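You operate a simulated robot arm through the tools that you are given. There is no shell and no other tool. Be economical: measure what you need, move in short steps, check, and stop when the job is done.

You are at the controls of a simulated robot arm. One attempt, no reset.

Task
Clean the black ink off the leaf stamp, then stamp it in yellow on the white card.
Fine: mist the black scrub pad first; put the stamp back, cap the pad unspoilt, leave the other stamp as it is.

It is judged by the outcome, as a careful person would: the job done as asked, and still so three seconds after it is handed in. It fails if anything else is knocked over, pushed out of place, dropped, spilled or broken. Lids that push on must go on centred and level and be pressed home; caps that screw on are set level and turned clockwise until they are tight.

Robot
A 6-joint arm with a two-finger parallel gripper, fixed in place. Base frame: the origin is at the foot of the arm, x ahead of it, y to its left, z up. Lengths are in cm, angles in degrees, forces in N, time in s.
With the tool pointing down near the work surface it reaches from about 16 to 74 cm from the base axis. Its first joint turns from -166.0 to 166.0 degrees. Payload 3.91 kg.
Tool frame: the origin (TCP) lies between the finger pads and is the grasp point; the fingertips stand 3 cm ahead of it; z points along the fingers, y is the line along which they close. The gripper opens to 11 cm. The fingers are 2 cm wide and 1 cm thick; the gripper's body (4.8 by 11.2 cm) begins 5.5 cm behind the TCP.
Orientation is told as [roll, pitch, yaw] about the base's x, y, z axes, in that order, counted from this pose: with the fingers straight down and closing along the base's y, the tool's x points along the base's -x, its y along +y and its z along -z.

Tools
- The arm moves only by the tool move_arm. Its argument "targets" is a list that holds one entry, the list of rows, each a list of 7 numbers: the opening, from 0 (shut) to 1 (fully open), then the shift along the base's x, y, z in units of 20 mm (1.0 is 20 mm), then the turn, a rotation vector about the base's x, y, z in units of 8 degrees (1.0 is 8 degrees). In form: [[[fingers, dx, dy, dz, ax, ay, az], ...]]. A call has 1 to 8 rows; each row shifts and turns the commanded pose from where the row before left it. A call with a number of a shift or a turn outside -1 to 1 is refused whole. A row lasts 0.2 s, in which the tool goes at most 5 cm and 8.6 degrees; a call with a longer step from one row to the next is refused whole, and so is a gripper value outside its range. A pose out of reach is approached as far as the arm can. The call stops where the force on the tool passes 40 N (or 10 N more than at its start, if that is more) or the arm is blocked; 0.2 s more then pass. Each finger travels about 4.5 cm/s and halts on what it meets, pressing with about 35 N; the grip force reading is that of the motor and also rises with nothing between the fingers. The clock runs only during rows and for 0.2 s after the last one: add rows that do not move to give the fingers time. It gives the time, the measured TCP pose, the force on the tool (base axes), the opening and the grip force at its end, in the units of the frame above (readings bear some noise), with the torque about the TCP (base axes, N m) and any sound that the robot's microphone picked up.
- Cameras (640 x 400 px; columns grow to the right, rows downward): "scene" is fixed at [21.34, -64.85, 133.81]; the picture's right is [0.81, -0.58, 0.00], its down [-0.32, -0.44, -0.84] and it looks along [0.49, 0.68, -0.54] (base axes); focal length 307 px, centre (320, 200). "wrist" rides on the gripper at [7.1, 2.2, -10.7] in the tool frame; the picture's right is [-0.29, 0.96, 0.00], its down [-0.76, -0.23, -0.61] and it looks along [-0.58, -0.18, 0.79] (tool axes); focal length 243 px, centre (320, 200).
- camera(camera): a new picture of that camera. No time passes.
- slide_trunk(by): slides the trunk up (or, below 0, down) by that many cm; the arm rides with it, the base frame stays. It gives what a move gives, with no picture.
- point_at(camera, pixels): there is no depth. For up to 12 entries [column, row, z] of the newest picture of that camera ("zoom" is the newest enlarged one), the place [x, y] in the base frame at which the ray of that pixel passes the height z, good to about 0.2 cm, but the place of the scene camera against the robot may be out by one fixed shift of up to 1.2 cm in any direction. No time passes.
- inspect(camera, box): a new picture of the part [left, top, right, bottom] of that camera's present view, enlarged. No time passes.
- sign_off(): hands the job in; it is judged then, once.

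Keep the steps short. Do not move on a guess: measure, check each grasp and each placing, and mend mistakes. In all there are 80 turns and 38 pictures (those below and enlarged ones count). Leave the gripper open and the arm clear of the work at the hand-in unless told otherwise, and finish with a single line.

The tools are called after "Emit:" as name(argument=value, ...) on one line, values as JSON. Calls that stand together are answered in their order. move_arm: Moves the arm, as the interface text tells. Its arguments: {"type":"object","properties":{"targets":{"type":"array","items":{"type":"array","items":{"type":"array","items":{"type":"number"}}}}},"required":["targets"]} The other tools are called the same way: slide_trunk (by) slides the trunk up or down; camera (camera) takes a picture; point_at (camera, pixels) gives the place at which the rays of pixels pass given heights; inspect (camera, box) takes an enlarged picture of a part of a camera's view; sign_off () hands the job in.

At the start:

```text
time: 0.0
ee_pos: [44.43, -3.9, 115.03]
tool_rot: [0.0, 0.0, 0.0]
ft_force: [-0.4, -0.2, -0.8]
wrist_torque: [-0.02, 0.01, -0.01]
width: 11.01
grasp_force: 0.1
trunk travel left (down, up): [-52.5, 6.5]
```

scene: 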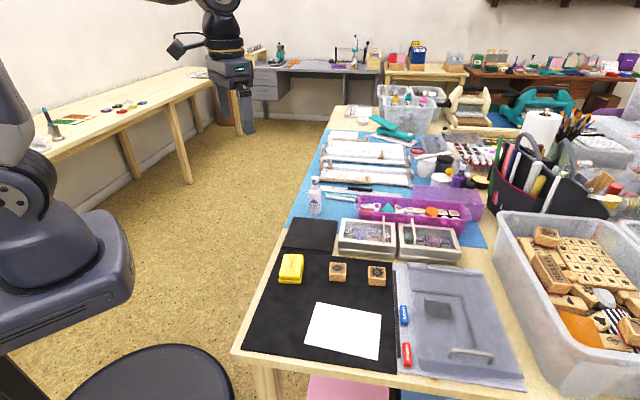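
wrist: 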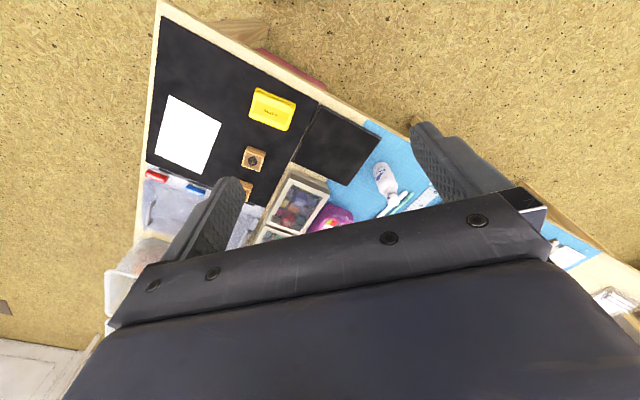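

I'll look closer at the mat area: yellow pad near (290,268), stamps near (338,271) and (376,275), spray bottle near (315,195), black pad near (310,234).

Emit:
inspect(camera="scene", box=[230, 160, 470, 310])

Emit:
inspect(camera="wrist", box=[140, 60, 440, 248])

```text
2.67 times, centred on (350, 235) of scene
```

zoom: 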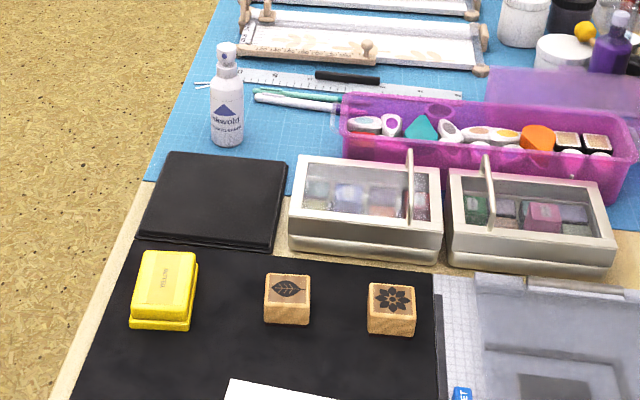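

```text
2.13 times, centred on (290, 154) of wrist
```

zoom: 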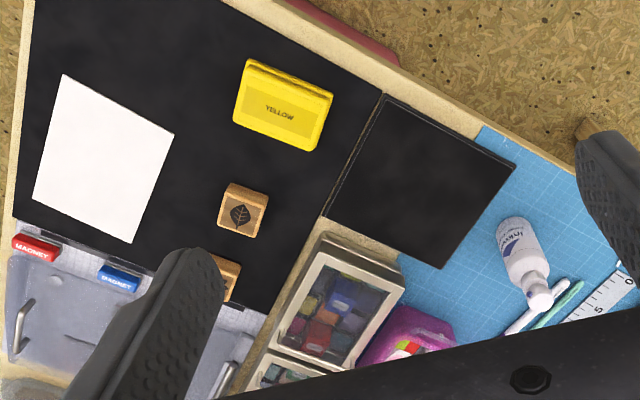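

Measuring positions from the wrist zoom: leaf stamp (240,213), yellow pad (285,102), scrub pad corners, bottle, card corners.

Emit:
point_at(camera="zoom", pixels=[[220, 224, 78], [257, 236, 78], [266, 206, 78], [232, 184, 78], [236, 122, 78], [310, 150, 78], [333, 94, 78], [250, 60, 78], [385, 96, 76], [515, 165, 76], [441, 268, 76], [325, 210, 76]])

Emit:
point_at(camera="zoom", pixels=[[63, 75, 75.2], [173, 134, 75.2], [131, 242, 75.2], [33, 197, 75.2], [515, 222, 75], [515, 222, 80], [540, 296, 88], [540, 296, 86], [377, 95, 75.2], [265, 312, 75.2], [15, 217, 75.2], [240, 213, 78]])

```text
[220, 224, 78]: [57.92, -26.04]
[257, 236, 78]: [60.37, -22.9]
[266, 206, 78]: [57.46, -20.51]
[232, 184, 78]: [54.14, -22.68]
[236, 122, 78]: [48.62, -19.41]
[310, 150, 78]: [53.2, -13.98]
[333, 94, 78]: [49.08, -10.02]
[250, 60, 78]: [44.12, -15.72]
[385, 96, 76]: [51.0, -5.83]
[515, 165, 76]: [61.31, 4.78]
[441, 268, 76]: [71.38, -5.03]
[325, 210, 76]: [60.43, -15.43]
```

```text
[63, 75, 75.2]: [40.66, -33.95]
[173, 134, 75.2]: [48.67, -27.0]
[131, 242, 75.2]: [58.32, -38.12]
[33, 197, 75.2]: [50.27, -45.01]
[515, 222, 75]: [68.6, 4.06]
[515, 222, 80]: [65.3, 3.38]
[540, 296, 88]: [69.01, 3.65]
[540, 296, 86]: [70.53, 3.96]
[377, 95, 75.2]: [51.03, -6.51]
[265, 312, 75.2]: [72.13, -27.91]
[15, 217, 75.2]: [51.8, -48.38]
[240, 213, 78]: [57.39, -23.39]
```

The bottle's base is near (67.5, 4). I'll move over it to see its head and nozzle.

Emit:
move_arm(targets=[[[1, 1, 0.5, -0.9, 0, 0, 0], [1, 1, 0.5, -0.9, 0, 0, 0], [1, 1, 0.5, -0.9, 0, 0, 0], [1, 1, 0.5, -0.9, 0, 0, 0], [1, 1, 0.5, -0.9, 0, 0, 0], [1, 1, 0.5, -0.9, 0, 0, 0], [1, 1, 0.5, -0.9, 0, 0, 0], [1, 1, 0.5, -0.9, 0, 0, 0]]])

Emit:
camera(camera="wrist")

```text
time: 1.8
ee_pos: [60.33, 4.06, 100.5]
tool_rot: [0.0, 0.0, -0.1]
ft_force: [-0.7, -0.1, -0.2]
wrist_torque: [-0.01, 0.01, -0.02]
width: 10.99
grasp_force: 0.0
trunk travel left (down, up): [-52.5, 6.5]
```

```text
33 pictures are left
```

wrist: 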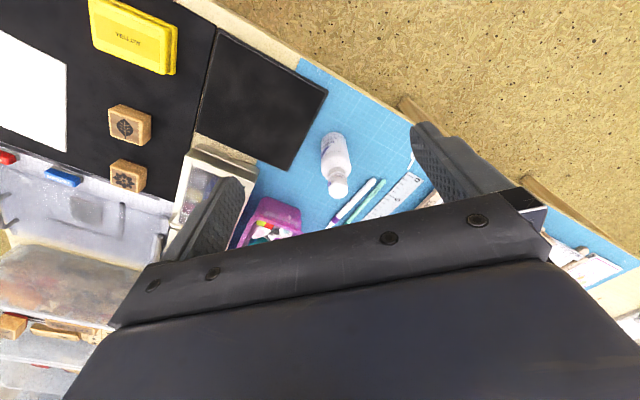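

Emit:
inspect(camera="wrist", box=[290, 115, 386, 215])

Emit:
inspect(camera="scene", box=[290, 165, 350, 225])

```text
4.00 times, centred on (338, 165) of wrist
```

zoom: 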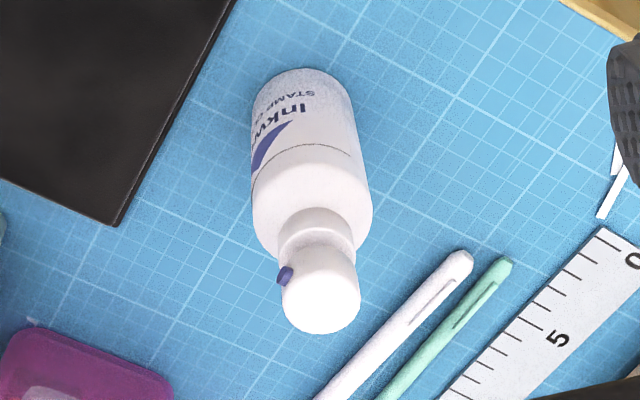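

```text
6.67 times, centred on (320, 195) of scene
```

zoom: 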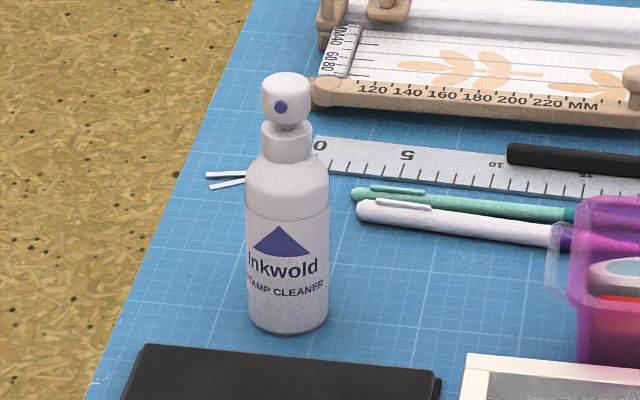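

Nozzle faces the scrub pad. Measuring the bottle's base and top height.

Emit:
point_at(camera="wrist", pixels=[[333.5, 140, 75.3], [338.5, 190, 84], [338.5, 190, 86], [338.5, 190, 88], [338.5, 190, 90], [329.5, 184, 86], [329.5, 184, 84]])

Emit:
point_at(camera="scene", pixels=[[315.05, 213, 75.3], [315, 177.5, 84], [315, 177.5, 86], [315, 177.5, 88], [315, 177.5, 90], [314, 181, 84], [314, 181, 86]])

```text
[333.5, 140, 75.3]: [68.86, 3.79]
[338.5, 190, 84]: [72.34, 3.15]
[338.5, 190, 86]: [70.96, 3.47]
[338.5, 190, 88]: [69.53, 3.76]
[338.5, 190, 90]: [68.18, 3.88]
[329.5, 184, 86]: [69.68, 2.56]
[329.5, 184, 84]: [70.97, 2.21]
```

```text
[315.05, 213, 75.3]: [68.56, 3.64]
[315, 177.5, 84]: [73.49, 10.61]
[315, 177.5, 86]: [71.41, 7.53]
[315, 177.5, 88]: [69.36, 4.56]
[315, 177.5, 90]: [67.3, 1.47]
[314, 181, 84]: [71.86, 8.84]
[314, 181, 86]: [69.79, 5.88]
```

Bottle axis ≈ (69.1, 3.9), top ≈ 88.5, nozzle already aimed at the scrub pad. I'll close the fingers and hover just above the head.

Emit:
move_arm(targets=[[[0.5, 0.88, 0, 0, 0, 0, 0], [0.2, 0.88, 0, 0, 0, 0, 0], [0, 0.88, 0, -0.5, 0, 0, 0], [0, 0.88, -0.1, -0.7, 0, 0, 0], [0, 0.88, 0, -0.7, 0, 0, 0], [0, 0, 0, -0.8, 0, 0, 0], [0, 0, 0, -0.5, 0, 0, 0], [0, 0, 0, 0, 0, 0, 0]]])

Emit:
camera(camera="wrist")

Emit:
inspect(camera="scene", box=[280, 135, 360, 225])

```text
time: 3.6
ee_pos: [69.19, 3.85, 94.01]
tool_rot: [-0.1, 0.1, 0.1]
ft_force: [0.7, 0.3, 0.3]
wrist_torque: [-0.04, 0.02, 0.02]
width: 0.01
grasp_force: 35.2
trunk travel left (down, up): [-52.5, 6.5]
```

```text
30 pictures are left
```

wrist: 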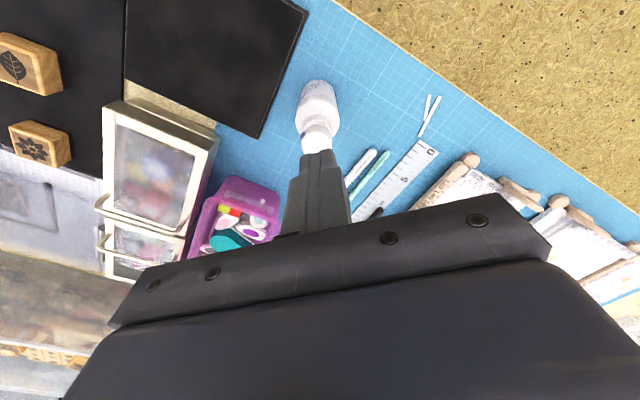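

```text
4.44 times, centred on (320, 180) of scene
```

zoom: 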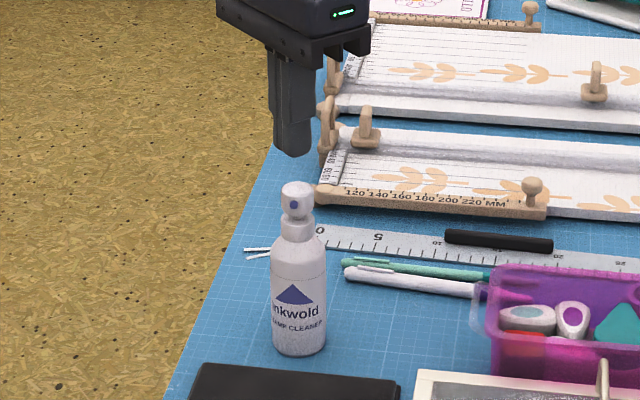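

Comparing fingertip and head positions in the same scene picture (fixed shift cancels).

Emit:
point_at(camera="zoom", pixels=[[292, 150, 91], [292, 155, 91], [297, 190, 88.5], [297, 190, 88], [298, 345, 75.3]])

Emit:
point_at(camera="wrist", pixels=[[316, 151, 91], [317, 145, 88.5], [317, 145, 88], [316, 100, 75.3], [318, 92, 75.3]])

```text
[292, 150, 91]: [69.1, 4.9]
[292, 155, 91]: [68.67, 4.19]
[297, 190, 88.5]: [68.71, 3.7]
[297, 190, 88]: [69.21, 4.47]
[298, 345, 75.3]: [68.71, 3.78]
```

```text
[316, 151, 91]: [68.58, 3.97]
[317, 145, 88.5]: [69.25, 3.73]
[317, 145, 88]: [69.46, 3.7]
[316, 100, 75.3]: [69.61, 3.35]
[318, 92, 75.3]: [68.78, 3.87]
```

Aligned within about 0.3 cm. Pressing down slowly.

Emit:
move_arm(targets=[[[0, 0, 0, -0.5, 0, 0, 0], [0, 0, 0, -0.5, 0, 0, 0], [0, 0, 0, -0.12, 0, 0, 0], [0, 0, 0, -0.12, 0, 0, 0], [0, 0, 0, -0.12, 0, 0, 0]]])

```text
time: 4.8
ee_pos: [69.21, 3.88, 91.48]
tool_rot: [0.0, -0.1, 0.2]
ft_force: [0.0, -0.5, -0.3]
wrist_torque: [-0.03, 0.02, 0.01]
width: 0.0
grasp_force: 35.0
trunk travel left (down, up): [-52.5, 6.5]
```

No contact yet (tip ≈ 88.5). Continue down in 2 mm steps.

Emit:
move_arm(targets=[[[0, 0, 0, -0.1, 0, 0, 0], [0, 0, 0, -0.1, 0, 0, 0], [0, 0, 0, -0.1, 0, 0, 0], [0, 0, 0, -0.1, 0, 0, 0]]])

```text
time: 5.8
ee_pos: [69.28, 3.9, 90.66]
tool_rot: [0.0, -0.2, 0.0]
ft_force: [-0.5, -0.2, 6.7]
wrist_torque: [0.0, 0.0, -0.01]
width: 0.0
grasp_force: 35.0
trunk travel left (down, up): [-52.5, 6.5]
```

Contact: 6.7 N. Press on.

Emit:
move_arm(targets=[[[0, 0, 0, -0.1, 0, 0, 0], [0, 0, 0, -0.1, 0, 0, 0], [0, 0, 0, -0.1, 0, 0, 0], [0, 0, 0, 0, 0, 0, 0]]])

Emit:
inspect(camera="scene", box=[250, 170, 370, 260])

```text
time: 6.8
ee_pos: [69.17, 3.88, 90.17]
tool_rot: [0.0, -0.2, 0.0]
ft_force: [1.8, 0.5, 23.2]
wrist_torque: [-0.05, -0.08, 0.01]
width: 0.03
grasp_force: 34.9
trunk travel left (down, up): [-52.5, 6.5]
```

```text
4.44 times, centred on (310, 215) of scene
```

zoom: 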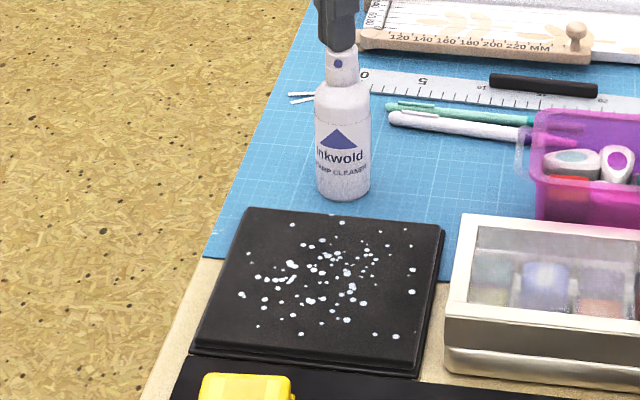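

Pad misted nicely (drops within the pad). Lift off and head toward the leaf stamp, turning the fingers to align with its sides (yaw ≈ −48).

Emit:
move_arm(targets=[[[0, 0, 0, 1, 0, 0, 0], [0, 0, 0, 1, 0, 0, 0], [0, -0.43, -1, 0.5, 0, 0, -1], [0, -0.43, -1, 0, 0, 0, -1], [0, -0.43, -1, 0, 0, 0, -1], [0.3, -0.43, -1, 0, 0, 0, -1], [0.5, -0.43, -1, 0, 0, 0, -1], [0.7, -0.43, -1, 0, 0, 0, -1]]])

Emit:
move_arm(targets=[[[0.8, -0.47, -1, 0, 0, 0, 0], [0.8, -0.47, -1, 0, 0, 0, 0], [0.8, -0.47, -1, 0, 0, 0, 0], [0.8, -0.47, -1, 0, 0, 0, 0], [0.8, -0.47, -1, 0, 0, 0, 0], [0.8, -0.47, -1, 0, 0, 0, 0], [0.8, -0.47, -1, 0, 0, 0, 0], [0.8, 0, 0, 0, 0, 0, 0]]])

Emit:
camera(camera="wrist")

```text
time: 8.6
ee_pos: [64.07, -8.17, 94.92]
tool_rot: [0.0, 0.0, -48.1]
ft_force: [0.1, -0.1, 0.5]
wrist_torque: [0.04, -0.01, 0.01]
width: 6.6
grasp_force: 0.1
trunk travel left (down, up): [-52.5, 6.5]
```

```text
time: 10.4
ee_pos: [57.41, -22.02, 95.03]
tool_rot: [0.1, 0.0, -48.0]
ft_force: [0.2, 1.1, 0.4]
wrist_torque: [0.02, 0.0, 0.01]
width: 8.81
grasp_force: 0.1
trunk travel left (down, up): [-52.5, 6.5]
```

```text
27 pictures are left
```

wrist: 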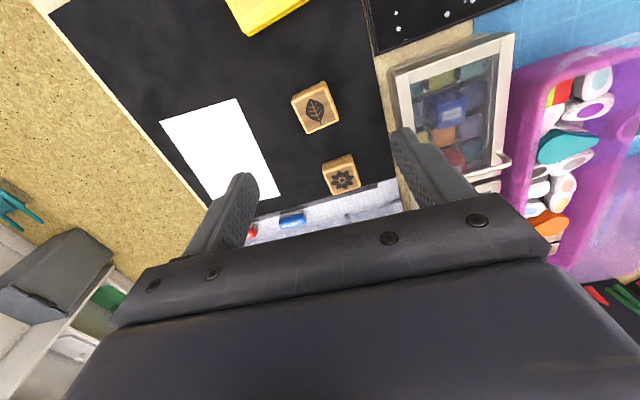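

Emit:
inspect(camera="wrist", box=[255, 60, 415, 210])

Emit:
inspect(camera="scene", box=[260, 225, 420, 325])

```text
2.67 times, centred on (335, 135) of wrist
```

zoom: 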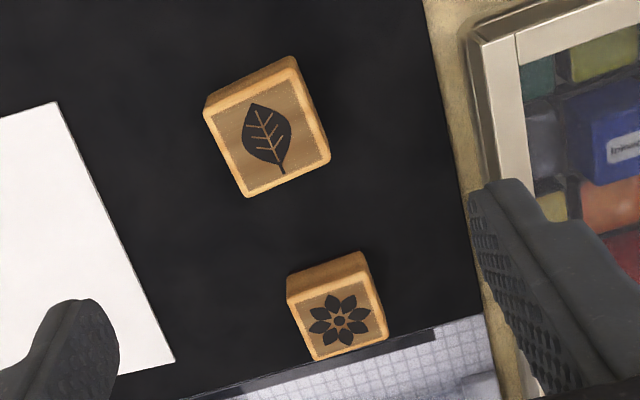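

```text
4.00 times, centred on (340, 275) of scene
```

zoom: 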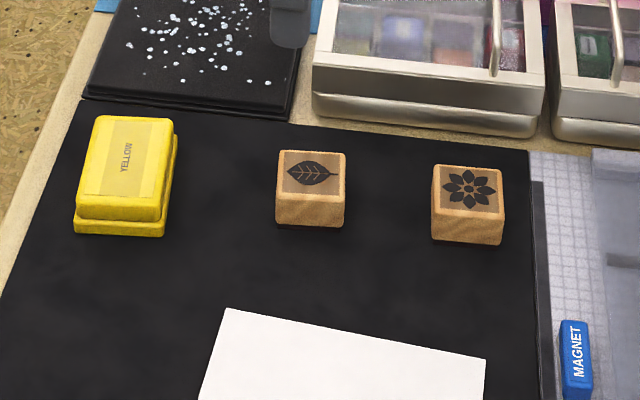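

Measuring the stamps' corners (full wrist picture pixels).

Emit:
point_at(camera="wrist", pixels=[[291.5, 100.9, 78], [326.8, 86.3, 78], [338.8, 120, 78], [307.6, 133.9, 78], [291.5, 100.9, 79], [338.8, 120, 79], [293.8, 95.6, 75.3], [324.5, 81.4, 75.3], [323.5, 158.5, 78], [354.5, 145, 78], [360, 182, 78]])

Emit:
point_at(camera="zoom", pixels=[[276, 225, 75.3], [344, 227, 75.3], [276, 193, 78], [344, 195, 78], [344, 151, 78], [278, 150, 78], [75, 233, 75.3], [165, 236, 75.3], [174, 118, 78.5], [98, 115, 78.5], [80, 217, 78.5], [163, 222, 78.5]])

```text
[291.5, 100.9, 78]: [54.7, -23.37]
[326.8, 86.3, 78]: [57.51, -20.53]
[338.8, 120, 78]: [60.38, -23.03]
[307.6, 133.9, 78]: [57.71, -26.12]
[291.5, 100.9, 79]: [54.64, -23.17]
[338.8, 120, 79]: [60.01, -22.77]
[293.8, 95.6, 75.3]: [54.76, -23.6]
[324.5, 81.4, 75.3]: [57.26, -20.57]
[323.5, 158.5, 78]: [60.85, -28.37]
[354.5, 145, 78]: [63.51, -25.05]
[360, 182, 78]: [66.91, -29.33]
```

```text
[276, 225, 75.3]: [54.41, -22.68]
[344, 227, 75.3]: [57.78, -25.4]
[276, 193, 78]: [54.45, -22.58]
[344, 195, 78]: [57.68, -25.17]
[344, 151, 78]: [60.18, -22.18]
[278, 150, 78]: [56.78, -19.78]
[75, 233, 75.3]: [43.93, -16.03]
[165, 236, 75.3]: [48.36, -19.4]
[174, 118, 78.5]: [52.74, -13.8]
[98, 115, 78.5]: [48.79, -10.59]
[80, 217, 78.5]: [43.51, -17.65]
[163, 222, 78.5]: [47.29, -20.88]
```

Leaf stamp: centre ≈ (57.55, −23.25), top z ≈ 78, 3.9 cm square, sides at ≈48°. Turning yaw to −41.5 and descending above it.

Emit:
move_arm(targets=[[[0.65, 0.07, -0.6, -0.8, 0, 0, 0.4], [0.65, 0, 0, -1, 0, 0, 0.41], [0.65, 0, 0, -1, 0, 0, 0], [0.65, 0, 0, -1, 0, 0, 0], [0.65, 0, 0, -1, 0, 0, 0], [0.65, 0, 0, -0.7, 0, 0, 0], [0.65, 0, 0, 0, 0, 0, 0]]])

Emit:
camera(camera="wrist")

```text
time: 12.0
ee_pos: [57.58, -23.02, 83.98]
tool_rot: [-0.1, 0.0, -41.6]
ft_force: [-0.3, -0.3, 0.3]
wrist_torque: [-0.02, 0.01, 0.03]
width: 7.14
grasp_force: 0.0
trunk travel left (down, up): [-52.5, 6.5]
```

```text
24 pictures are left
```

wrist: 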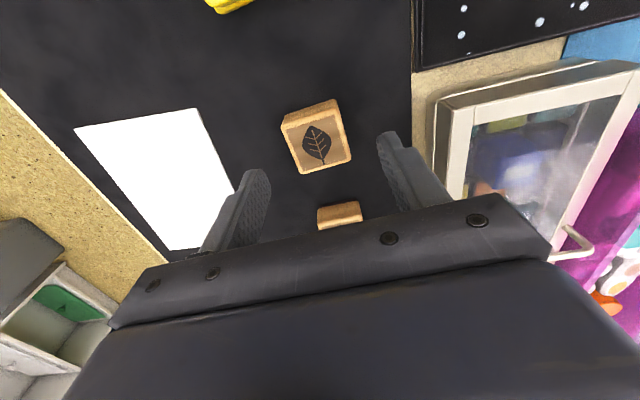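

Emit:
point_at(camera="wrist", pixels=[[283, 122, 78], [338, 108, 78], [351, 159, 78], [301, 173, 78], [284, 114, 75.5], [336, 99, 75.5], [316, 142, 78]])

```text
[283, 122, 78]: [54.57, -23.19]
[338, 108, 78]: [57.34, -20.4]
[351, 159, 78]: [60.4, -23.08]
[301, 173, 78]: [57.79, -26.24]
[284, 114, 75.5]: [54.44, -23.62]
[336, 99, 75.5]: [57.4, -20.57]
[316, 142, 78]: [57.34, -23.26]
```

Aligned. Centre (57.5, −23.25). Descend to tip z≈76.4 and close gently.

Emit:
move_arm(targets=[[[0.65, -0.04, -0.11, -0.8, 0, 0, 0], [0.65, 0, 0, -0.8, 0, 0, 0], [0.65, 0, 0, -0.5, 0, 0, 0], [0.65, 0, 0, -0.2, 0, 0, 0], [0.65, 0, 0, 0, 0, 0, 0]]])

Emit:
move_arm(targets=[[[0.5, 0, 0, 0, 0, 0, 0], [0.4, 0, 0, 0, 0, 0, 0], [0.33, 0, 0, 0, 0, 0, 0], [0.2, 0, 0, 0, 0, 0, 0], [0.2, 0, 0, 0, 0, 0, 0]]])

```text
time: 13.2
ee_pos: [57.51, -23.46, 79.27]
tool_rot: [0.0, 0.0, -41.4]
ft_force: [0.3, -0.7, -0.2]
wrist_torque: [0.0, -0.01, 0.02]
width: 7.14
grasp_force: 0.2
trunk travel left (down, up): [-52.5, 6.5]
```

```text
time: 14.4
ee_pos: [57.61, -23.55, 79.29]
tool_rot: [0.0, 0.0, -41.5]
ft_force: [0.2, -0.7, -0.4]
wrist_torque: [0.01, 0.01, 0.01]
width: 4.06
grasp_force: 35.4
trunk travel left (down, up): [-52.5, 6.5]
```

Grasp good (4.06 cm). Lift 8 cm and carry to the scrub pad centre (61, −5.4).

Emit:
move_arm(targets=[[[0.2, 0, 0, 1, 0, 0, 0], [0.2, 0, 0, 1, 0, 0, 0], [0.2, 0, 0, 1, 0, 0, 0], [0.2, 0, 0, 1, 0, 0, 0], [0.2, 0.3, 0.9, 0, 0, 0, 0], [0.2, 0.3, 0.9, 0, 0, 0, 0], [0.2, 0.3, 0.9, 0, 0, 0, 0], [0.2, 0.3, 0.9, 0, 0, 0, 0]]])

Emit:
move_arm(targets=[[[0.2, 0.1, 0.9, 0, 0, 0, 0], [0.2, 0.1, 0.9, 0, 0, 0, 0], [0.2, 0.1, 0.9, 0, 0, 0, 0], [0.2, 0.1, 0.9, 0, 0, 0, 0], [0.2, 0.1, 0.9, 0, 0, 0, 0], [0.2, 0, 0.9, -0.5, 0, 0, 0], [0.2, 0, 0, -1, 0, 0, 0], [0.2, 0, 0, 0, 0, 0, 0]]])

Emit:
camera(camera="wrist")

```text
time: 16.2
ee_pos: [60.03, -16.36, 87.43]
tool_rot: [-0.1, 0.0, -41.4]
ft_force: [0.8, -0.3, -0.9]
wrist_torque: [0.04, -0.01, 0.03]
width: 4.07
grasp_force: 34.7
trunk travel left (down, up): [-52.5, 6.5]
```

```text
time: 18.0
ee_pos: [61.0, -5.53, 84.35]
tool_rot: [0.0, 0.0, -41.5]
ft_force: [0.6, -0.1, -0.2]
wrist_torque: [0.02, 0.02, 0.01]
width: 4.03
grasp_force: 34.8
trunk travel left (down, up): [-52.5, 6.5]
```

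```text
23 pictures are left
```

wrist: 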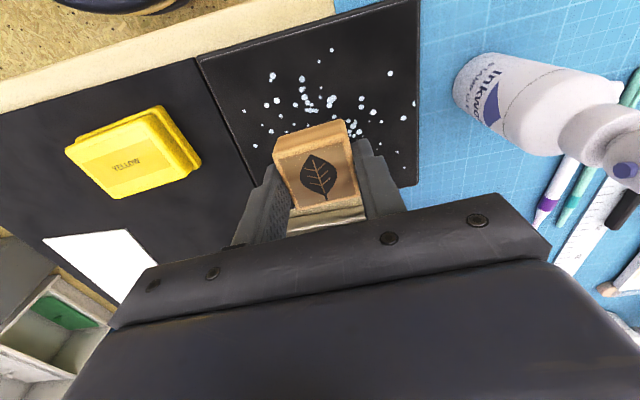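

Drop cluster around (320,105) px. Finding its position and the pad outline.

Emit:
point_at(camera="wrist", pixels=[[318, 103, 76], [270, 75, 76], [388, 72, 76], [198, 58, 76], [418, 0, 76], [416, 187, 76], [318, 180, 80]])

```text
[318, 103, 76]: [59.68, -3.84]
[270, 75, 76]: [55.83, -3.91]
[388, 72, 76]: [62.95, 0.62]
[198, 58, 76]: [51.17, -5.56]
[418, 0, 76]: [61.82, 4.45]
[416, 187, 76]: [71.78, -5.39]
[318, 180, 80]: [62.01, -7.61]
```

Emit:
move_arm(targets=[[[0.2, -0.25, 0.25, -0.8, 0, 0, 0], [0.2, 0, 0, -0.7, 0, 0, 0], [0.2, 0, 0, -0.2, 0, 0, 0], [0.2, 0, 0, -0.1, 0, 0, 0], [0.2, 0, 0, -0.1, 0, 0, 0]]])

```text
time: 19.2
ee_pos: [60.49, -4.96, 80.49]
tool_rot: [0.1, 0.0, -41.5]
ft_force: [0.8, -0.1, -0.6]
wrist_torque: [0.03, 0.02, 0.02]
width: 4.1
grasp_force: 35.2
trunk travel left (down, up): [-52.5, 6.5]
```

Emit:
move_arm(targets=[[[0.2, 0, 0, -0.1, 0, 0, 0], [0.2, 0, 0, -0.05, 0, 0, 0], [0.2, 0, 0, -0.05, 0, 0, 0], [0.2, 0, 0, -0.05, 0, 0, 0]]])

```text
time: 20.2
ee_pos: [60.41, -4.91, 80.21]
tool_rot: [0.0, 0.1, -41.5]
ft_force: [-0.7, 0.7, 0.7]
wrist_torque: [0.01, 0.02, 0.02]
width: 4.07
grasp_force: 35.2
trunk travel left (down, up): [-52.5, 6.5]
```

Emit:
move_arm(targets=[[[0.2, 0, 0, -0.05, 0, 0, 0], [0.2, 0, 0, -0.05, 0, 0, 0], [0.2, 0, 0, -0.05, 0, 0, 0]]])

```text
time: 21.0
ee_pos: [60.43, -5.01, 80.08]
tool_rot: [0.1, -0.2, -41.6]
ft_force: [-3.4, 3.6, 27.0]
wrist_torque: [0.24, 0.34, 0.02]
width: 4.06
grasp_force: 35.0
trunk travel left (down, up): [-52.5, 6.5]
```

Contact at 27 N; ease to ≈12 N and scrub back and forth.

Emit:
move_arm(targets=[[[0.2, 0, 0, 0.07, 0, 0, 0], [0.2, 0.4, 0.45, 0, 0, 0, 0], [0.2, -0.4, -0.45, 0, 0, 0, 0], [0.2, -0.4, -0.45, 0, 0, 0, 0], [0.2, 0.4, 0.45, 0, 0, 0, 0], [0.2, 0.4, -0.35, 0, 0, 0, 0], [0.2, -0.4, 0.35, 0, 0, 0, 0], [0.2, 0, 0, 0, 0, 0, 0]]])

Emit:
camera(camera="wrist")

```text
time: 22.8
ee_pos: [60.63, -5.23, 80.02]
tool_rot: [0.2, -0.3, -41.6]
ft_force: [8.7, -8.6, 25.2]
wrist_torque: [-0.24, -0.13, 0.03]
width: 4.05
grasp_force: 34.7
trunk travel left (down, up): [-52.5, 6.5]
```

```text
22 pictures are left
```

wrist: 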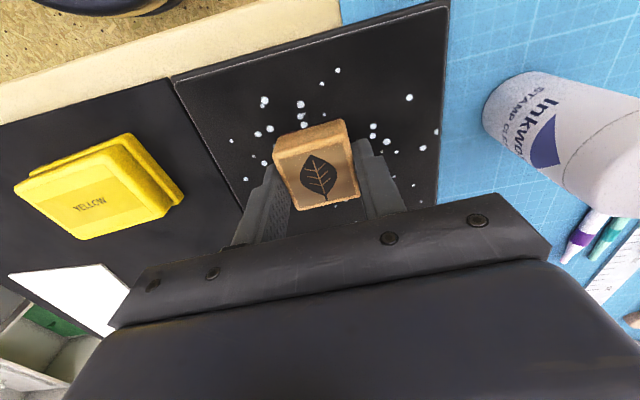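

Drops are being taken up. Another set of strokes over wet areas.

Emit:
move_arm(targets=[[[0.2, 0.4, 0.45, 0, 0, 0, 0], [0.2, -0.4, -0.45, 0, 0, 0, 0], [0.2, -0.4, 0.35, 0, 0, 0, 0], [0.2, -0.4, 0.35, 0, 0, 0, 0], [0.2, -0.4, -0.45, 0, 0, 0, 0], [0.2, 0.5, 0.55, 0, 0, 0, 0], [0.2, 0.4, 0.45, 0, 0, 0, 0], [0.2, -0.4, -0.45, 0, 0, 0, 0]]])

Emit:
move_arm(targets=[[[0.2, -0.4, -0.45, 0, 0, 0, 0], [0.2, 0.4, 0.45, 0, 0, 0, 0], [0.2, 0.4, 0.45, 0, 0, 0, 0], [0.2, -0.4, -0.45, 0, 0, 0, 0], [0.2, 0.4, -0.35, 0, 0, 0, 0], [0.2, 0, 0, 0.5, 0, 0, 0], [0.2, 0, 0, 1, 0, 0, 0], [0.2, 0, 0, 1, 0, 0, 0]]])

```text
time: 24.6
ee_pos: [59.14, -3.15, 79.98]
tool_rot: [0.2, -0.2, -41.5]
ft_force: [4.9, 7.1, 19.2]
wrist_torque: [0.25, -0.03, -0.06]
width: 4.07
grasp_force: 35.3
trunk travel left (down, up): [-52.5, 6.5]
```

```text
time: 26.4
ee_pos: [59.88, -4.21, 85.0]
tool_rot: [-0.1, 0.0, -41.5]
ft_force: [-0.6, 0.7, -0.5]
wrist_torque: [0.0, 0.04, 0.03]
width: 4.06
grasp_force: 35.0
trunk travel left (down, up): [-52.5, 6.5]
```

Lift high and tilt the stamp's underside toward the scene camera to check that it is clean.

Emit:
move_arm(targets=[[[0.2, -0.4, -0.3, 1, 0, 0, 0], [0.2, -0.4, -0.3, 1, 0, 0, 0], [0.2, -0.4, -0.3, 1, 0, 0, 0], [0.2, -0.4, -0.3, 1, 0, 0, 0], [0.2, -0.4, -0.3, 1, 0, 0, 0], [0.2, -0.4, -0.3, 1, 0, 0, 0], [0.2, -0.4, -0.3, 1, 0, 0, 0], [0.2, -0.4, -0.3, 1, 0, 0, 0]]])

Emit:
move_arm(targets=[[[0.2, 0, 0, 0, -0.84, 0.54, 0], [0.2, 0, 0, 0, -0.84, 0.54, 0], [0.2, 0, 0, 0, -0.84, 0.54, 0], [0.2, 0, 0, 0, -0.84, 0.54, 0], [0.2, 0, 0, 0, -0.84, 0.54, 0], [0.2, 0, 0, 0, -0.84, 0.54, 0], [0.2, 0, 0, 0, -0.84, 0.54, 0], [0.2, 0, 0, 0, -0.84, 0.54, 0]]])

Emit:
camera(camera="scene")

```text
time: 28.2
ee_pos: [53.62, -8.8, 100.78]
tool_rot: [0.0, 0.1, -41.6]
ft_force: [0.4, 0.7, -0.9]
wrist_torque: [0.01, -0.04, 0.0]
width: 4.08
grasp_force: 35.2
trunk travel left (down, up): [-52.5, 6.5]
```

```text
time: 30.0
ee_pos: [53.56, -8.86, 100.99]
tool_rot: [-63.7, -8.0, -36.6]
ft_force: [0.4, -0.5, -0.8]
wrist_torque: [0.01, 0.0, 0.01]
width: 4.06
grasp_force: 35.3
trunk travel left (down, up): [-52.5, 6.5]
```

```text
21 pictures are left
```

scene: 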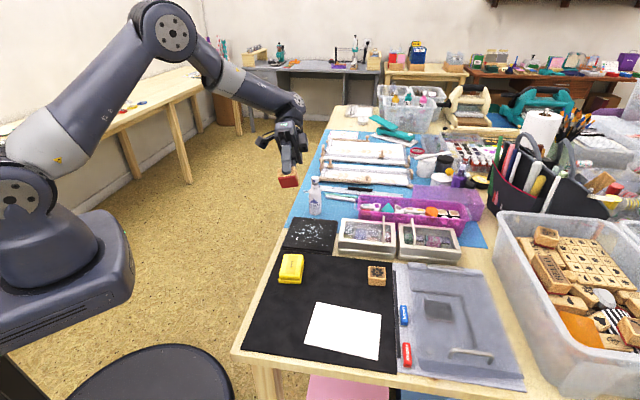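

Emit:
inspect(camera="scene", box=[260, 150, 320, 200])

```text
8.00 times, centred on (290, 175) of scene
```

zoom: 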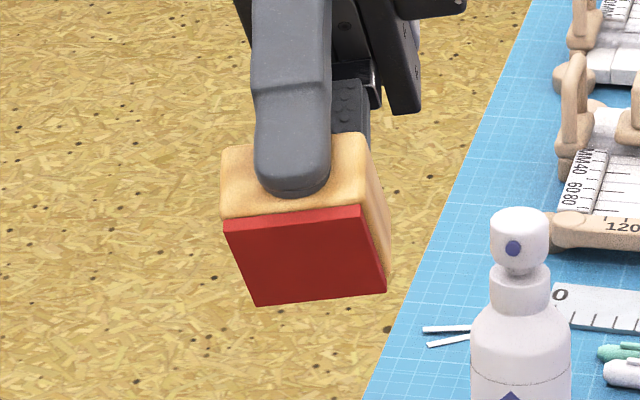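

The rubber face is clean red with no black left. Level the tool again and put the stamp back home for now, so I can open the yellow pad.

Emit:
move_arm(targets=[[[0.2, 0, 0, 0, 0.84, -0.54, 0], [0.2, 0, 0, 0, 0.84, -0.54, 0], [0.2, 0, 0, 0, 0.84, -0.54, 0], [0.2, 0, 0, 0, 0.84, -0.54, 0], [0.2, 0, 0, 0, 0.84, -0.54, 0], [0.2, 0, 0, 0, 0.84, -0.54, 0], [0.2, 0, 0, 0, 0.84, -0.54, 0], [0.2, 0, 0, 0, 0.84, -0.54, 0]]])

Emit:
move_arm(targets=[[[0.2, 0.25, -0.92, -1, 0, 0, 0], [0.2, 0.25, -0.92, -1, 0, 0, 0], [0.2, 0.25, -0.92, -1, 0, 0, 0], [0.2, 0.25, -0.92, -1, 0, 0, 0], [0.2, 0.25, -0.92, -1, 0, 0, 0], [0.2, 0.25, -0.92, -1, 0, 0, 0], [0.2, 0.25, -0.92, -1, 0, 0, 0], [0.2, 0.25, -0.92, -1, 0, 0, 0]]])

```text
time: 31.8
ee_pos: [53.41, -8.92, 100.97]
tool_rot: [0.1, 0.1, -41.6]
ft_force: [0.2, -0.3, -0.5]
wrist_torque: [-0.03, -0.02, -0.01]
width: 4.1
grasp_force: 34.9
trunk travel left (down, up): [-52.5, 6.5]
```

```text
time: 33.6
ee_pos: [57.26, -23.6, 84.93]
tool_rot: [-0.1, 0.0, -41.4]
ft_force: [0.1, -0.1, -0.9]
wrist_torque: [-0.02, -0.03, 0.0]
width: 4.08
grasp_force: 35.0
trunk travel left (down, up): [-52.5, 6.5]
```

Emit:
move_arm(targets=[[[0.2, 0.1, 0.04, -1, 0, 0, 0], [0.2, 0, 0, -1, 0, 0, 0], [0.2, 0, 0, -0.5, 0, 0, 0], [0.2, 0, 0, -0.1, 0, 0, 0], [0.2, 0, 0, -0.08, 0, 0, 0], [0.2, 0, 0, -0.08, 0, 0, 0]]])

```text
time: 35.0
ee_pos: [57.69, -23.57, 79.37]
tool_rot: [0.0, 0.1, -41.4]
ft_force: [0.2, -0.7, -0.4]
wrist_torque: [-0.01, -0.03, 0.03]
width: 4.07
grasp_force: 35.2
trunk travel left (down, up): [-52.5, 6.5]
```

Emit:
move_arm(targets=[[[0.2, 0, 0, -0.05, 0, 0, 0], [0.2, 0, 0, -0.04, 0, 0, 0]]])

```text
time: 35.6
ee_pos: [57.71, -23.59, 79.19]
tool_rot: [0.0, 0.1, -41.4]
ft_force: [-0.7, 0.2, 2.2]
wrist_torque: [-0.06, -0.03, 0.0]
width: 4.08
grasp_force: 34.8
trunk travel left (down, up): [-52.5, 6.5]
```

Stamp seated (2 N). Release and move over the yellow pad (≈(48.7,−14.8)) to look.

Emit:
move_arm(targets=[[[0.45, 0, 0, 0, 0, 0, 0], [0.55, 0, 0, 0, 0, 0, 0], [0.65, 0, 0, 0.3, 0, 0, 0], [0.7, 0, 0, 1, 0, 0, 0], [0.8, 0, 0, 1, 0, 0, 0], [1, 0, 0, 1, 0, 0, 0], [1, 0, 0, 1, 0, 0, 0]]])

Emit:
move_arm(targets=[[[1, -0.7, 0.6, 0.8, 0, 0, 0], [1, -0.7, 0.6, 0.8, 0, 0, 0], [1, -0.7, 0.6, 0, 0, 0, 0], [1, -0.7, 0.6, 0, 0, 0, 0], [1, -0.7, 0.6, 0, 0, 0, 0], [1, -0.7, 0.6, 0, 0, 0, 0], [1, -0.3, 0.6, 0, 0, 0, 0], [1, 0, 0, 0, 0, 0, 0]]])

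Emit:
camera(camera="wrist")

```text
time: 37.2
ee_pos: [57.79, -23.52, 87.98]
tool_rot: [0.0, 0.0, -41.6]
ft_force: [0.3, -0.2, 0.9]
wrist_torque: [-0.05, -0.01, -0.05]
width: 11.01
grasp_force: 0.1
trunk travel left (down, up): [-52.5, 6.5]
```

```text
time: 39.0
ee_pos: [48.62, -15.06, 91.17]
tool_rot: [0.0, 0.0, -41.7]
ft_force: [0.1, -0.5, -0.1]
wrist_torque: [-0.02, 0.04, -0.02]
width: 11.01
grasp_force: 0.0
trunk travel left (down, up): [-52.5, 6.5]
```

```text
19 pictures are left
```

wrist: 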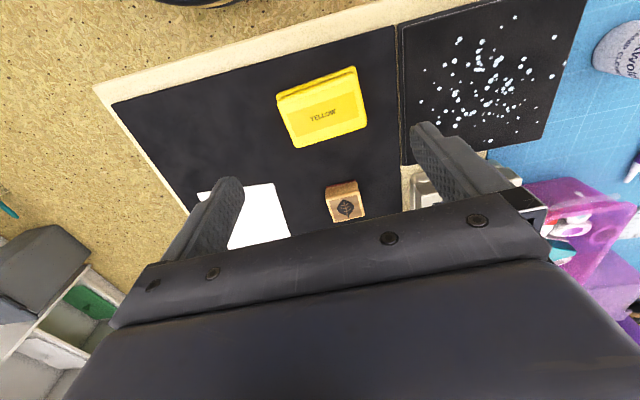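

Emit:
inspect(camera="wrist", box=[260, 55, 388, 155])

```text
4.00 times, centred on (324, 105) of wrist
```

zoom: 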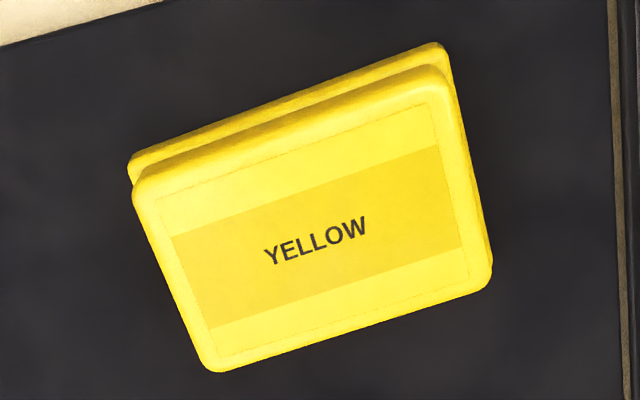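

Emit:
point_at(camera="zoom", pixels=[[316, 240, 77.5], [316, 240, 78.5], [134, 192, 77.8], [438, 68, 77.8], [491, 285, 77.8], [210, 370, 77.8], [130, 165, 76.3], [440, 44, 76.3]])

Emit:
point_at(camera="scene", pixels=[[291.25, 264.25, 77.5], [291.25, 264.25, 78.5]])

```text
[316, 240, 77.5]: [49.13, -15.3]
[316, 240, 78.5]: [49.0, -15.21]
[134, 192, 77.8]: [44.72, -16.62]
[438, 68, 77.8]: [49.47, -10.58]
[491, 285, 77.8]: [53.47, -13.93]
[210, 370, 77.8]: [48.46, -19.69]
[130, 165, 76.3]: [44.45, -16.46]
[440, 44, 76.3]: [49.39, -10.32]
```

```text
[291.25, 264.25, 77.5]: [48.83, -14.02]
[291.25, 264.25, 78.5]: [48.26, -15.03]
```

Lid: centre ≈ (49.0, −15.2), 7.7 × 5.2 cm, long side at ≈50°, top ≈ 78. Descend with the fingers straddling the long axis, stopping above to check.

Emit:
move_arm(targets=[[[0.9, 0.19, -0.07, -1, 0, 0, 0.22], [0.9, 0, 0, -1, 0, 0, 0], [0.9, 0, 0, -1, 0, 0, 0], [0.9, 0, 0, -1, 0, 0, 0], [0.9, 0, 0, -0.8, 0, 0, 0], [0.9, 0, 0, -0.2, 0, 0, 0], [0.9, 0, 0, 0, 0, 0, 0]]])

Emit:
camera(camera="wrist")

Emit:
inspect(camera="scene", box=[255, 230, 335, 300])

```text
time: 40.6
ee_pos: [48.91, -15.18, 80.97]
tool_rot: [0.1, 0.0, -39.9]
ft_force: [-0.2, -0.5, -0.4]
wrist_torque: [0.0, 0.04, 0.0]
width: 9.92
grasp_force: 0.0
trunk travel left (down, up): [-52.5, 6.5]
```

```text
17 pictures are left
```

wrist: 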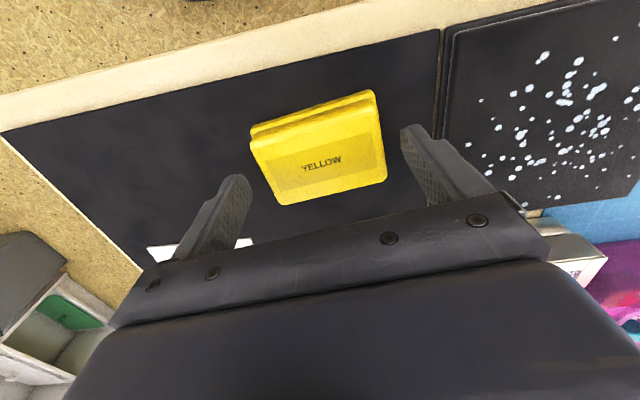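

```text
5.71 times, centred on (295, 265) of scene
```

zoom: 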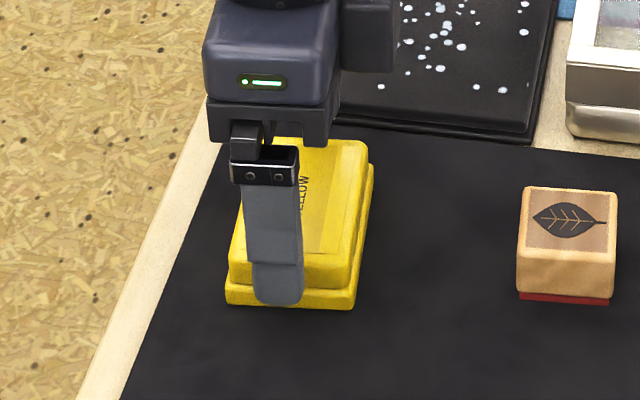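

Emit:
point_at(camera="wrist", pixels=[[252, 142, 78], [376, 100, 78], [386, 180, 78], [281, 205, 78], [322, 163, 78], [234, 178, 78], [410, 130, 78]])

Emit:
point_at(camera="zoom", pixels=[[278, 303, 78], [229, 262, 78], [358, 267, 78], [362, 142, 78], [252, 138, 78]])

```text
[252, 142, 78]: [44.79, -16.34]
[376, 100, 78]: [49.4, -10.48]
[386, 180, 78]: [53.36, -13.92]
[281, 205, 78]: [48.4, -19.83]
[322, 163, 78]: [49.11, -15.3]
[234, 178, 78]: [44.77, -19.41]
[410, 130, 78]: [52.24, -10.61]
```

```text
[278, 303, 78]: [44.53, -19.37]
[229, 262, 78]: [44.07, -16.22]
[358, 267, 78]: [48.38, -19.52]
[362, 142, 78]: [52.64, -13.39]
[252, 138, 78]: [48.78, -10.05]
```

Offset is small (≤0.3 cm across). Nudge, descend to tip z≈76.8, and close.

Emit:
move_arm(targets=[[[0.9, 0.07, -0.03, -0.35, 0, 0, 0], [0.9, 0, 0, -0.25, 0, 0, 0], [0.8, 0, 0, 0, 0, 0, 0], [0.7, 0, 0, 0, 0, 0, 0], [0.6, 0, 0, 0, 0, 0, 0], [0.5, 0, 0, 0, 0, 0, 0]]])

Emit:
inspect(camera="scene", box=[255, 230, 335, 300])

```text
time: 42.0
ee_pos: [49.1, -15.24, 79.88]
tool_rot: [-0.1, 0.0, -39.8]
ft_force: [0.9, -0.6, -0.1]
wrist_torque: [0.01, 0.01, -0.02]
width: 7.65
grasp_force: 35.2
trunk travel left (down, up): [-52.5, 6.5]
heard: snap
```

```text
5.71 times, centred on (295, 265) of scene
```

zoom: 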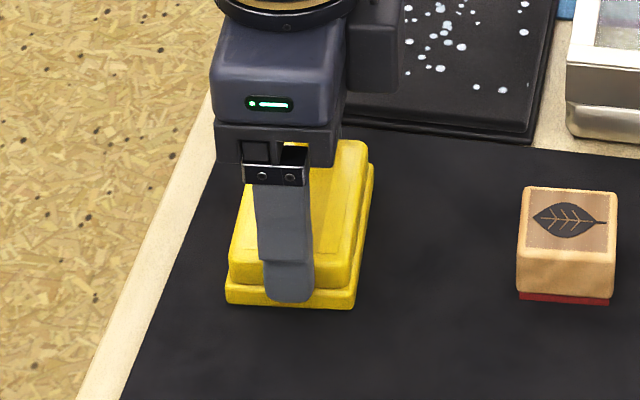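

Gripped at 7.65 cm (lid width), a snap heard. Lift straight up slowly.

Emit:
move_arm(targets=[[[0.5, 0, 0, 0.2, 0, 0, 0], [0.5, 0, 0, 0.2, 0, 0, 0], [0.5, 0, 0, 0.3, 0, 0, 0], [0.5, 0, 0, 0.5, 0, 0, 0], [0.5, 0, 0, 0.8, 0, 0, 0], [0.5, 0, 0, 1, 0, 0, 0]]])

Emit:
camera(camera="scene")

```text
time: 43.4
ee_pos: [49.23, -15.41, 85.74]
tool_rot: [0.0, 0.0, -39.8]
ft_force: [0.1, -0.6, -0.1]
wrist_torque: [-0.01, 0.0, -0.05]
width: 7.68
grasp_force: 34.4
trunk travel left (down, up): [-52.5, 6.5]
```

```text
14 pictures are left
```

scene: 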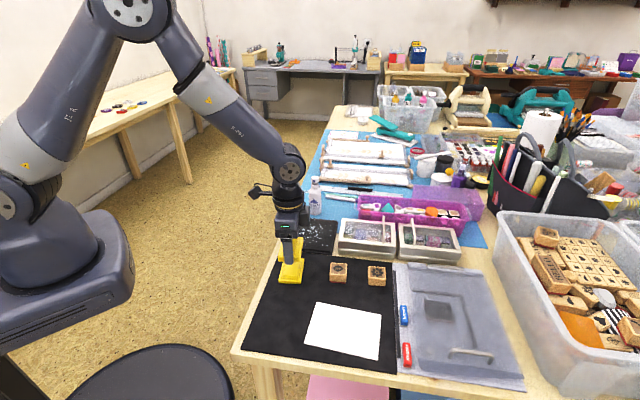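

Lid is up and the base stayed. Carry the lid to the free mat area around (43.1, −24.5) and look before lowering.

Emit:
move_arm(targets=[[[0.5, -0.6, -0.92, 0, 0, 0, 0], [0.5, -0.6, -0.92, 0, 0, 0, 0], [0.5, -0.6, -0.92, 0, 0, 0, 0], [0.5, -0.6, -0.92, 0, 0, 0, 0], [0.5, -0.6, -0.92, 0, 0, 0, 0], [0.5, 0, 0, 0, 0, 0, 0]]])

Emit:
camera(camera="wrist")

```text
time: 44.8
ee_pos: [43.16, -24.65, 85.73]
tool_rot: [-0.1, 0.1, -39.8]
ft_force: [-0.5, 0.3, -0.1]
wrist_torque: [-0.02, -0.02, 0.0]
width: 7.7
grasp_force: 34.6
trunk travel left (down, up): [-52.5, 6.5]
```

```text
13 pictures are left
```

wrist: 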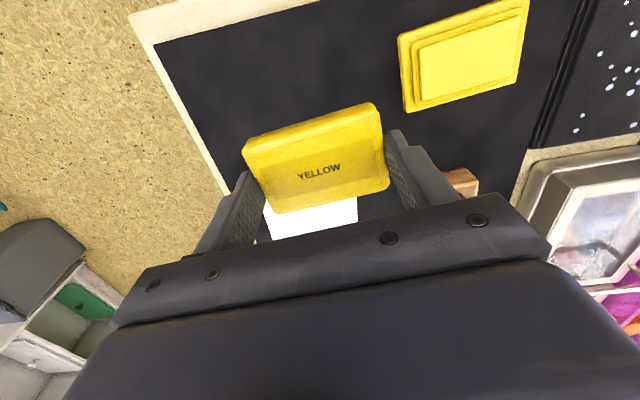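

Checking mat corner (157,42), card edge, and the pad's rims.

Emit:
point_at(camera="wrist", pixels=[[157, 42, 75.3], [232, 172, 75.3], [398, 38, 76.4], [529, 2, 76.4], [517, 82, 76.4], [408, 112, 76.4], [413, 45, 77], [524, 10, 77], [513, 76, 77], [420, 102, 77], [355, 197, 75.2]])

```text
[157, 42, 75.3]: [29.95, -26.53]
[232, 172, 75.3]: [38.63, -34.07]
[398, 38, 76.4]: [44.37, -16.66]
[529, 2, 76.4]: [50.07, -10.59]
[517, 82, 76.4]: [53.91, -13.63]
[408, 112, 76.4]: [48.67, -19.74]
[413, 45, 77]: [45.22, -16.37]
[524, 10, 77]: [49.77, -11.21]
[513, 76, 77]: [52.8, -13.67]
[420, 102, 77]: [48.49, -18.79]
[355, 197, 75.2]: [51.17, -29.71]
```

Clear space. Lower the lid onto the mat (expected TCP z ≈ 78.8).

Emit:
move_arm(targets=[[[0.5, 0, 0, -1, 0, 0, 0], [0.5, 0, 0, -1, 0, 0, 0], [0.5, 0, 0, -1, 0, 0, 0], [0.5, 0, 0, -0.2, 0, 0, 0], [0.5, 0, 0, -0.1, 0, 0, 0], [0.5, 0, 0, -0.05, 0, 0, 0]]])

```text
time: 46.2
ee_pos: [43.2, -24.58, 79.1]
tool_rot: [0.0, 0.0, -39.7]
ft_force: [0.5, -0.1, -0.3]
wrist_torque: [0.01, -0.05, -0.04]
width: 7.69
grasp_force: 35.1
trunk travel left (down, up): [-52.5, 6.5]
```

Emit:
move_arm(targets=[[[0.5, 0, 0, -0.05, 0, 0, 0], [0.5, 0, 0, -0.05, 0, 0, 0], [0.5, 0, 0, -0.05, 0, 0, 0]]])

```text
time: 47.0
ee_pos: [43.07, -24.55, 78.66]
tool_rot: [0.0, 0.1, -39.8]
ft_force: [-0.7, 0.3, -0.7]
wrist_torque: [-0.03, -0.02, -0.03]
width: 7.71
grasp_force: 34.6
trunk travel left (down, up): [-52.5, 6.5]
```

Emit:
move_arm(targets=[[[0.5, 0, 0, -0.04, 0, 0, 0], [0.5, 0, 0, -0.04, 0, 0, 0]]])

```text
time: 47.6
ee_pos: [43.07, -24.62, 78.6]
tool_rot: [0.0, 0.0, -39.9]
ft_force: [-0.1, 1.1, 0.1]
wrist_torque: [-0.05, 0.03, -0.02]
width: 7.69
grasp_force: 34.9
trunk travel left (down, up): [-52.5, 6.5]
```

Emit:
move_arm(targets=[[[0.5, 0, 0, -0.04, 0, 0, 0], [0.5, 0, 0, -0.04, 0, 0, 0]]])

Emit:
inspect(camera="scene", box=[235, 250, 335, 330])

```text
time: 48.2
ee_pos: [43.16, -24.61, 78.62]
tool_rot: [0.0, 0.0, -39.8]
ft_force: [-3.2, -1.7, 7.4]
wrist_torque: [-0.02, 0.14, 0.04]
width: 7.67
grasp_force: 35.1
trunk travel left (down, up): [-52.5, 6.5]
```

```text
5.00 times, centred on (285, 290) of scene
```

zoom: 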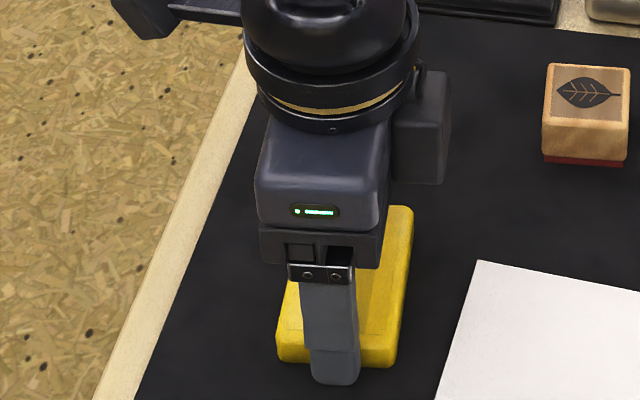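

Lid rests on the mat (7 N contact). Release, lift and go back over the leaf stamp.

Emit:
move_arm(targets=[[[0.8, 0, 0, 0, 0, 0, 0], [0.9, 0, 0, 0.1, 0, 0, 0], [0.9, 0, 0, 1, 0, 0, 0], [0.9, 0, 0, 1, 0, 0, 0], [0.9, 0, 0, 1, 0, 0, 0], [0.9, 0, 0, 1, 0, 0, 0], [0.8, 0, 0, 0, 0, 0, 0]]])

Emit:
move_arm(targets=[[[0.65, 0.9, 0.06, 0, 0, 0, 0], [0.65, 0.9, 0.06, 0, 0, 0, 0], [0.65, 0.9, 0.06, 0, 0, 0, 0], [0.65, 0.9, 0.06, 0, 0, 0, 0], [0.65, 0.9, 0.06, 0, 0, 0, 0], [0.65, 0.9, 0.06, 0, 0, 0, -0.2], [0.65, 0.9, 0.06, 0, 0, 0, 0], [0.65, 0.9, 0.06, -0.8, 0, 0, 0]]])

Emit:
camera(camera="wrist")

```text
time: 49.8
ee_pos: [43.16, -24.64, 86.59]
tool_rot: [-0.1, 0.0, -39.8]
ft_force: [0.2, 0.2, -0.1]
wrist_torque: [0.05, -0.03, -0.02]
width: 8.78
grasp_force: 0.1
trunk travel left (down, up): [-52.5, 6.5]
```

```text
time: 51.6
ee_pos: [57.63, -23.68, 85.04]
tool_rot: [0.1, 0.0, -41.4]
ft_force: [0.9, -0.4, -0.4]
wrist_torque: [0.0, 0.0, 0.03]
width: 7.16
grasp_force: 0.1
trunk travel left (down, up): [-52.5, 6.5]
```

```text
11 pictures are left
```

wrist: 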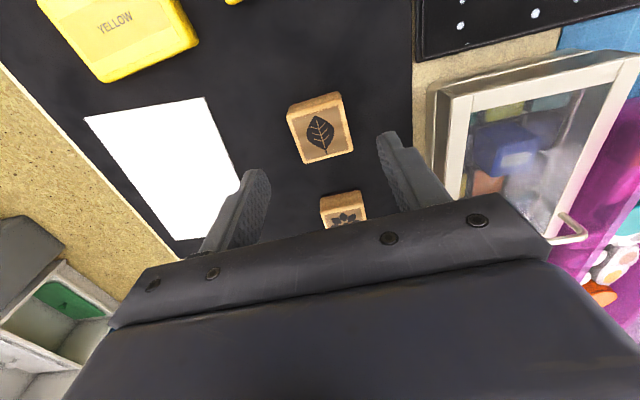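

Stamp is centred between fingers. Measure the card corners from this picture, then descend and grip.

Emit:
point_at(camera="wrist", pixels=[[85, 117, 75.4], [204, 97, 75.4], [320, 128, 78], [128, 176, 75.4], [176, 240, 75.4]])

Emit:
move_arm(targets=[[[0.65, 0, 0.04, -1, 0, 0, 0], [0.65, 0, 0, -1, 0, 0, 0], [0.65, 0, 0, -0.7, 0, 0, 0], [0.65, 0, 0, -0.18, 0, 0, 0], [0.45, 0, 0, 0, 0, 0, 0], [0.35, 0, 0, 0, 0, 0, 0], [0.2, 0, 0, 0, 0, 0, 0], [0.2, 0, 0, 0, 0, 0, 0]]])

```text
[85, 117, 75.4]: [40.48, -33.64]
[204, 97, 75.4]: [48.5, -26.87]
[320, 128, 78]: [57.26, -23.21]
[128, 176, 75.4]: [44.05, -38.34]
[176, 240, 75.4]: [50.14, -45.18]
```

```text
time: 53.4
ee_pos: [57.7, -23.59, 79.33]
tool_rot: [0.1, 0.0, -41.4]
ft_force: [0.0, 0.2, -0.4]
wrist_torque: [0.0, 0.0, 0.01]
width: 4.06
grasp_force: 35.3
trunk travel left (down, up): [-52.5, 6.5]
```

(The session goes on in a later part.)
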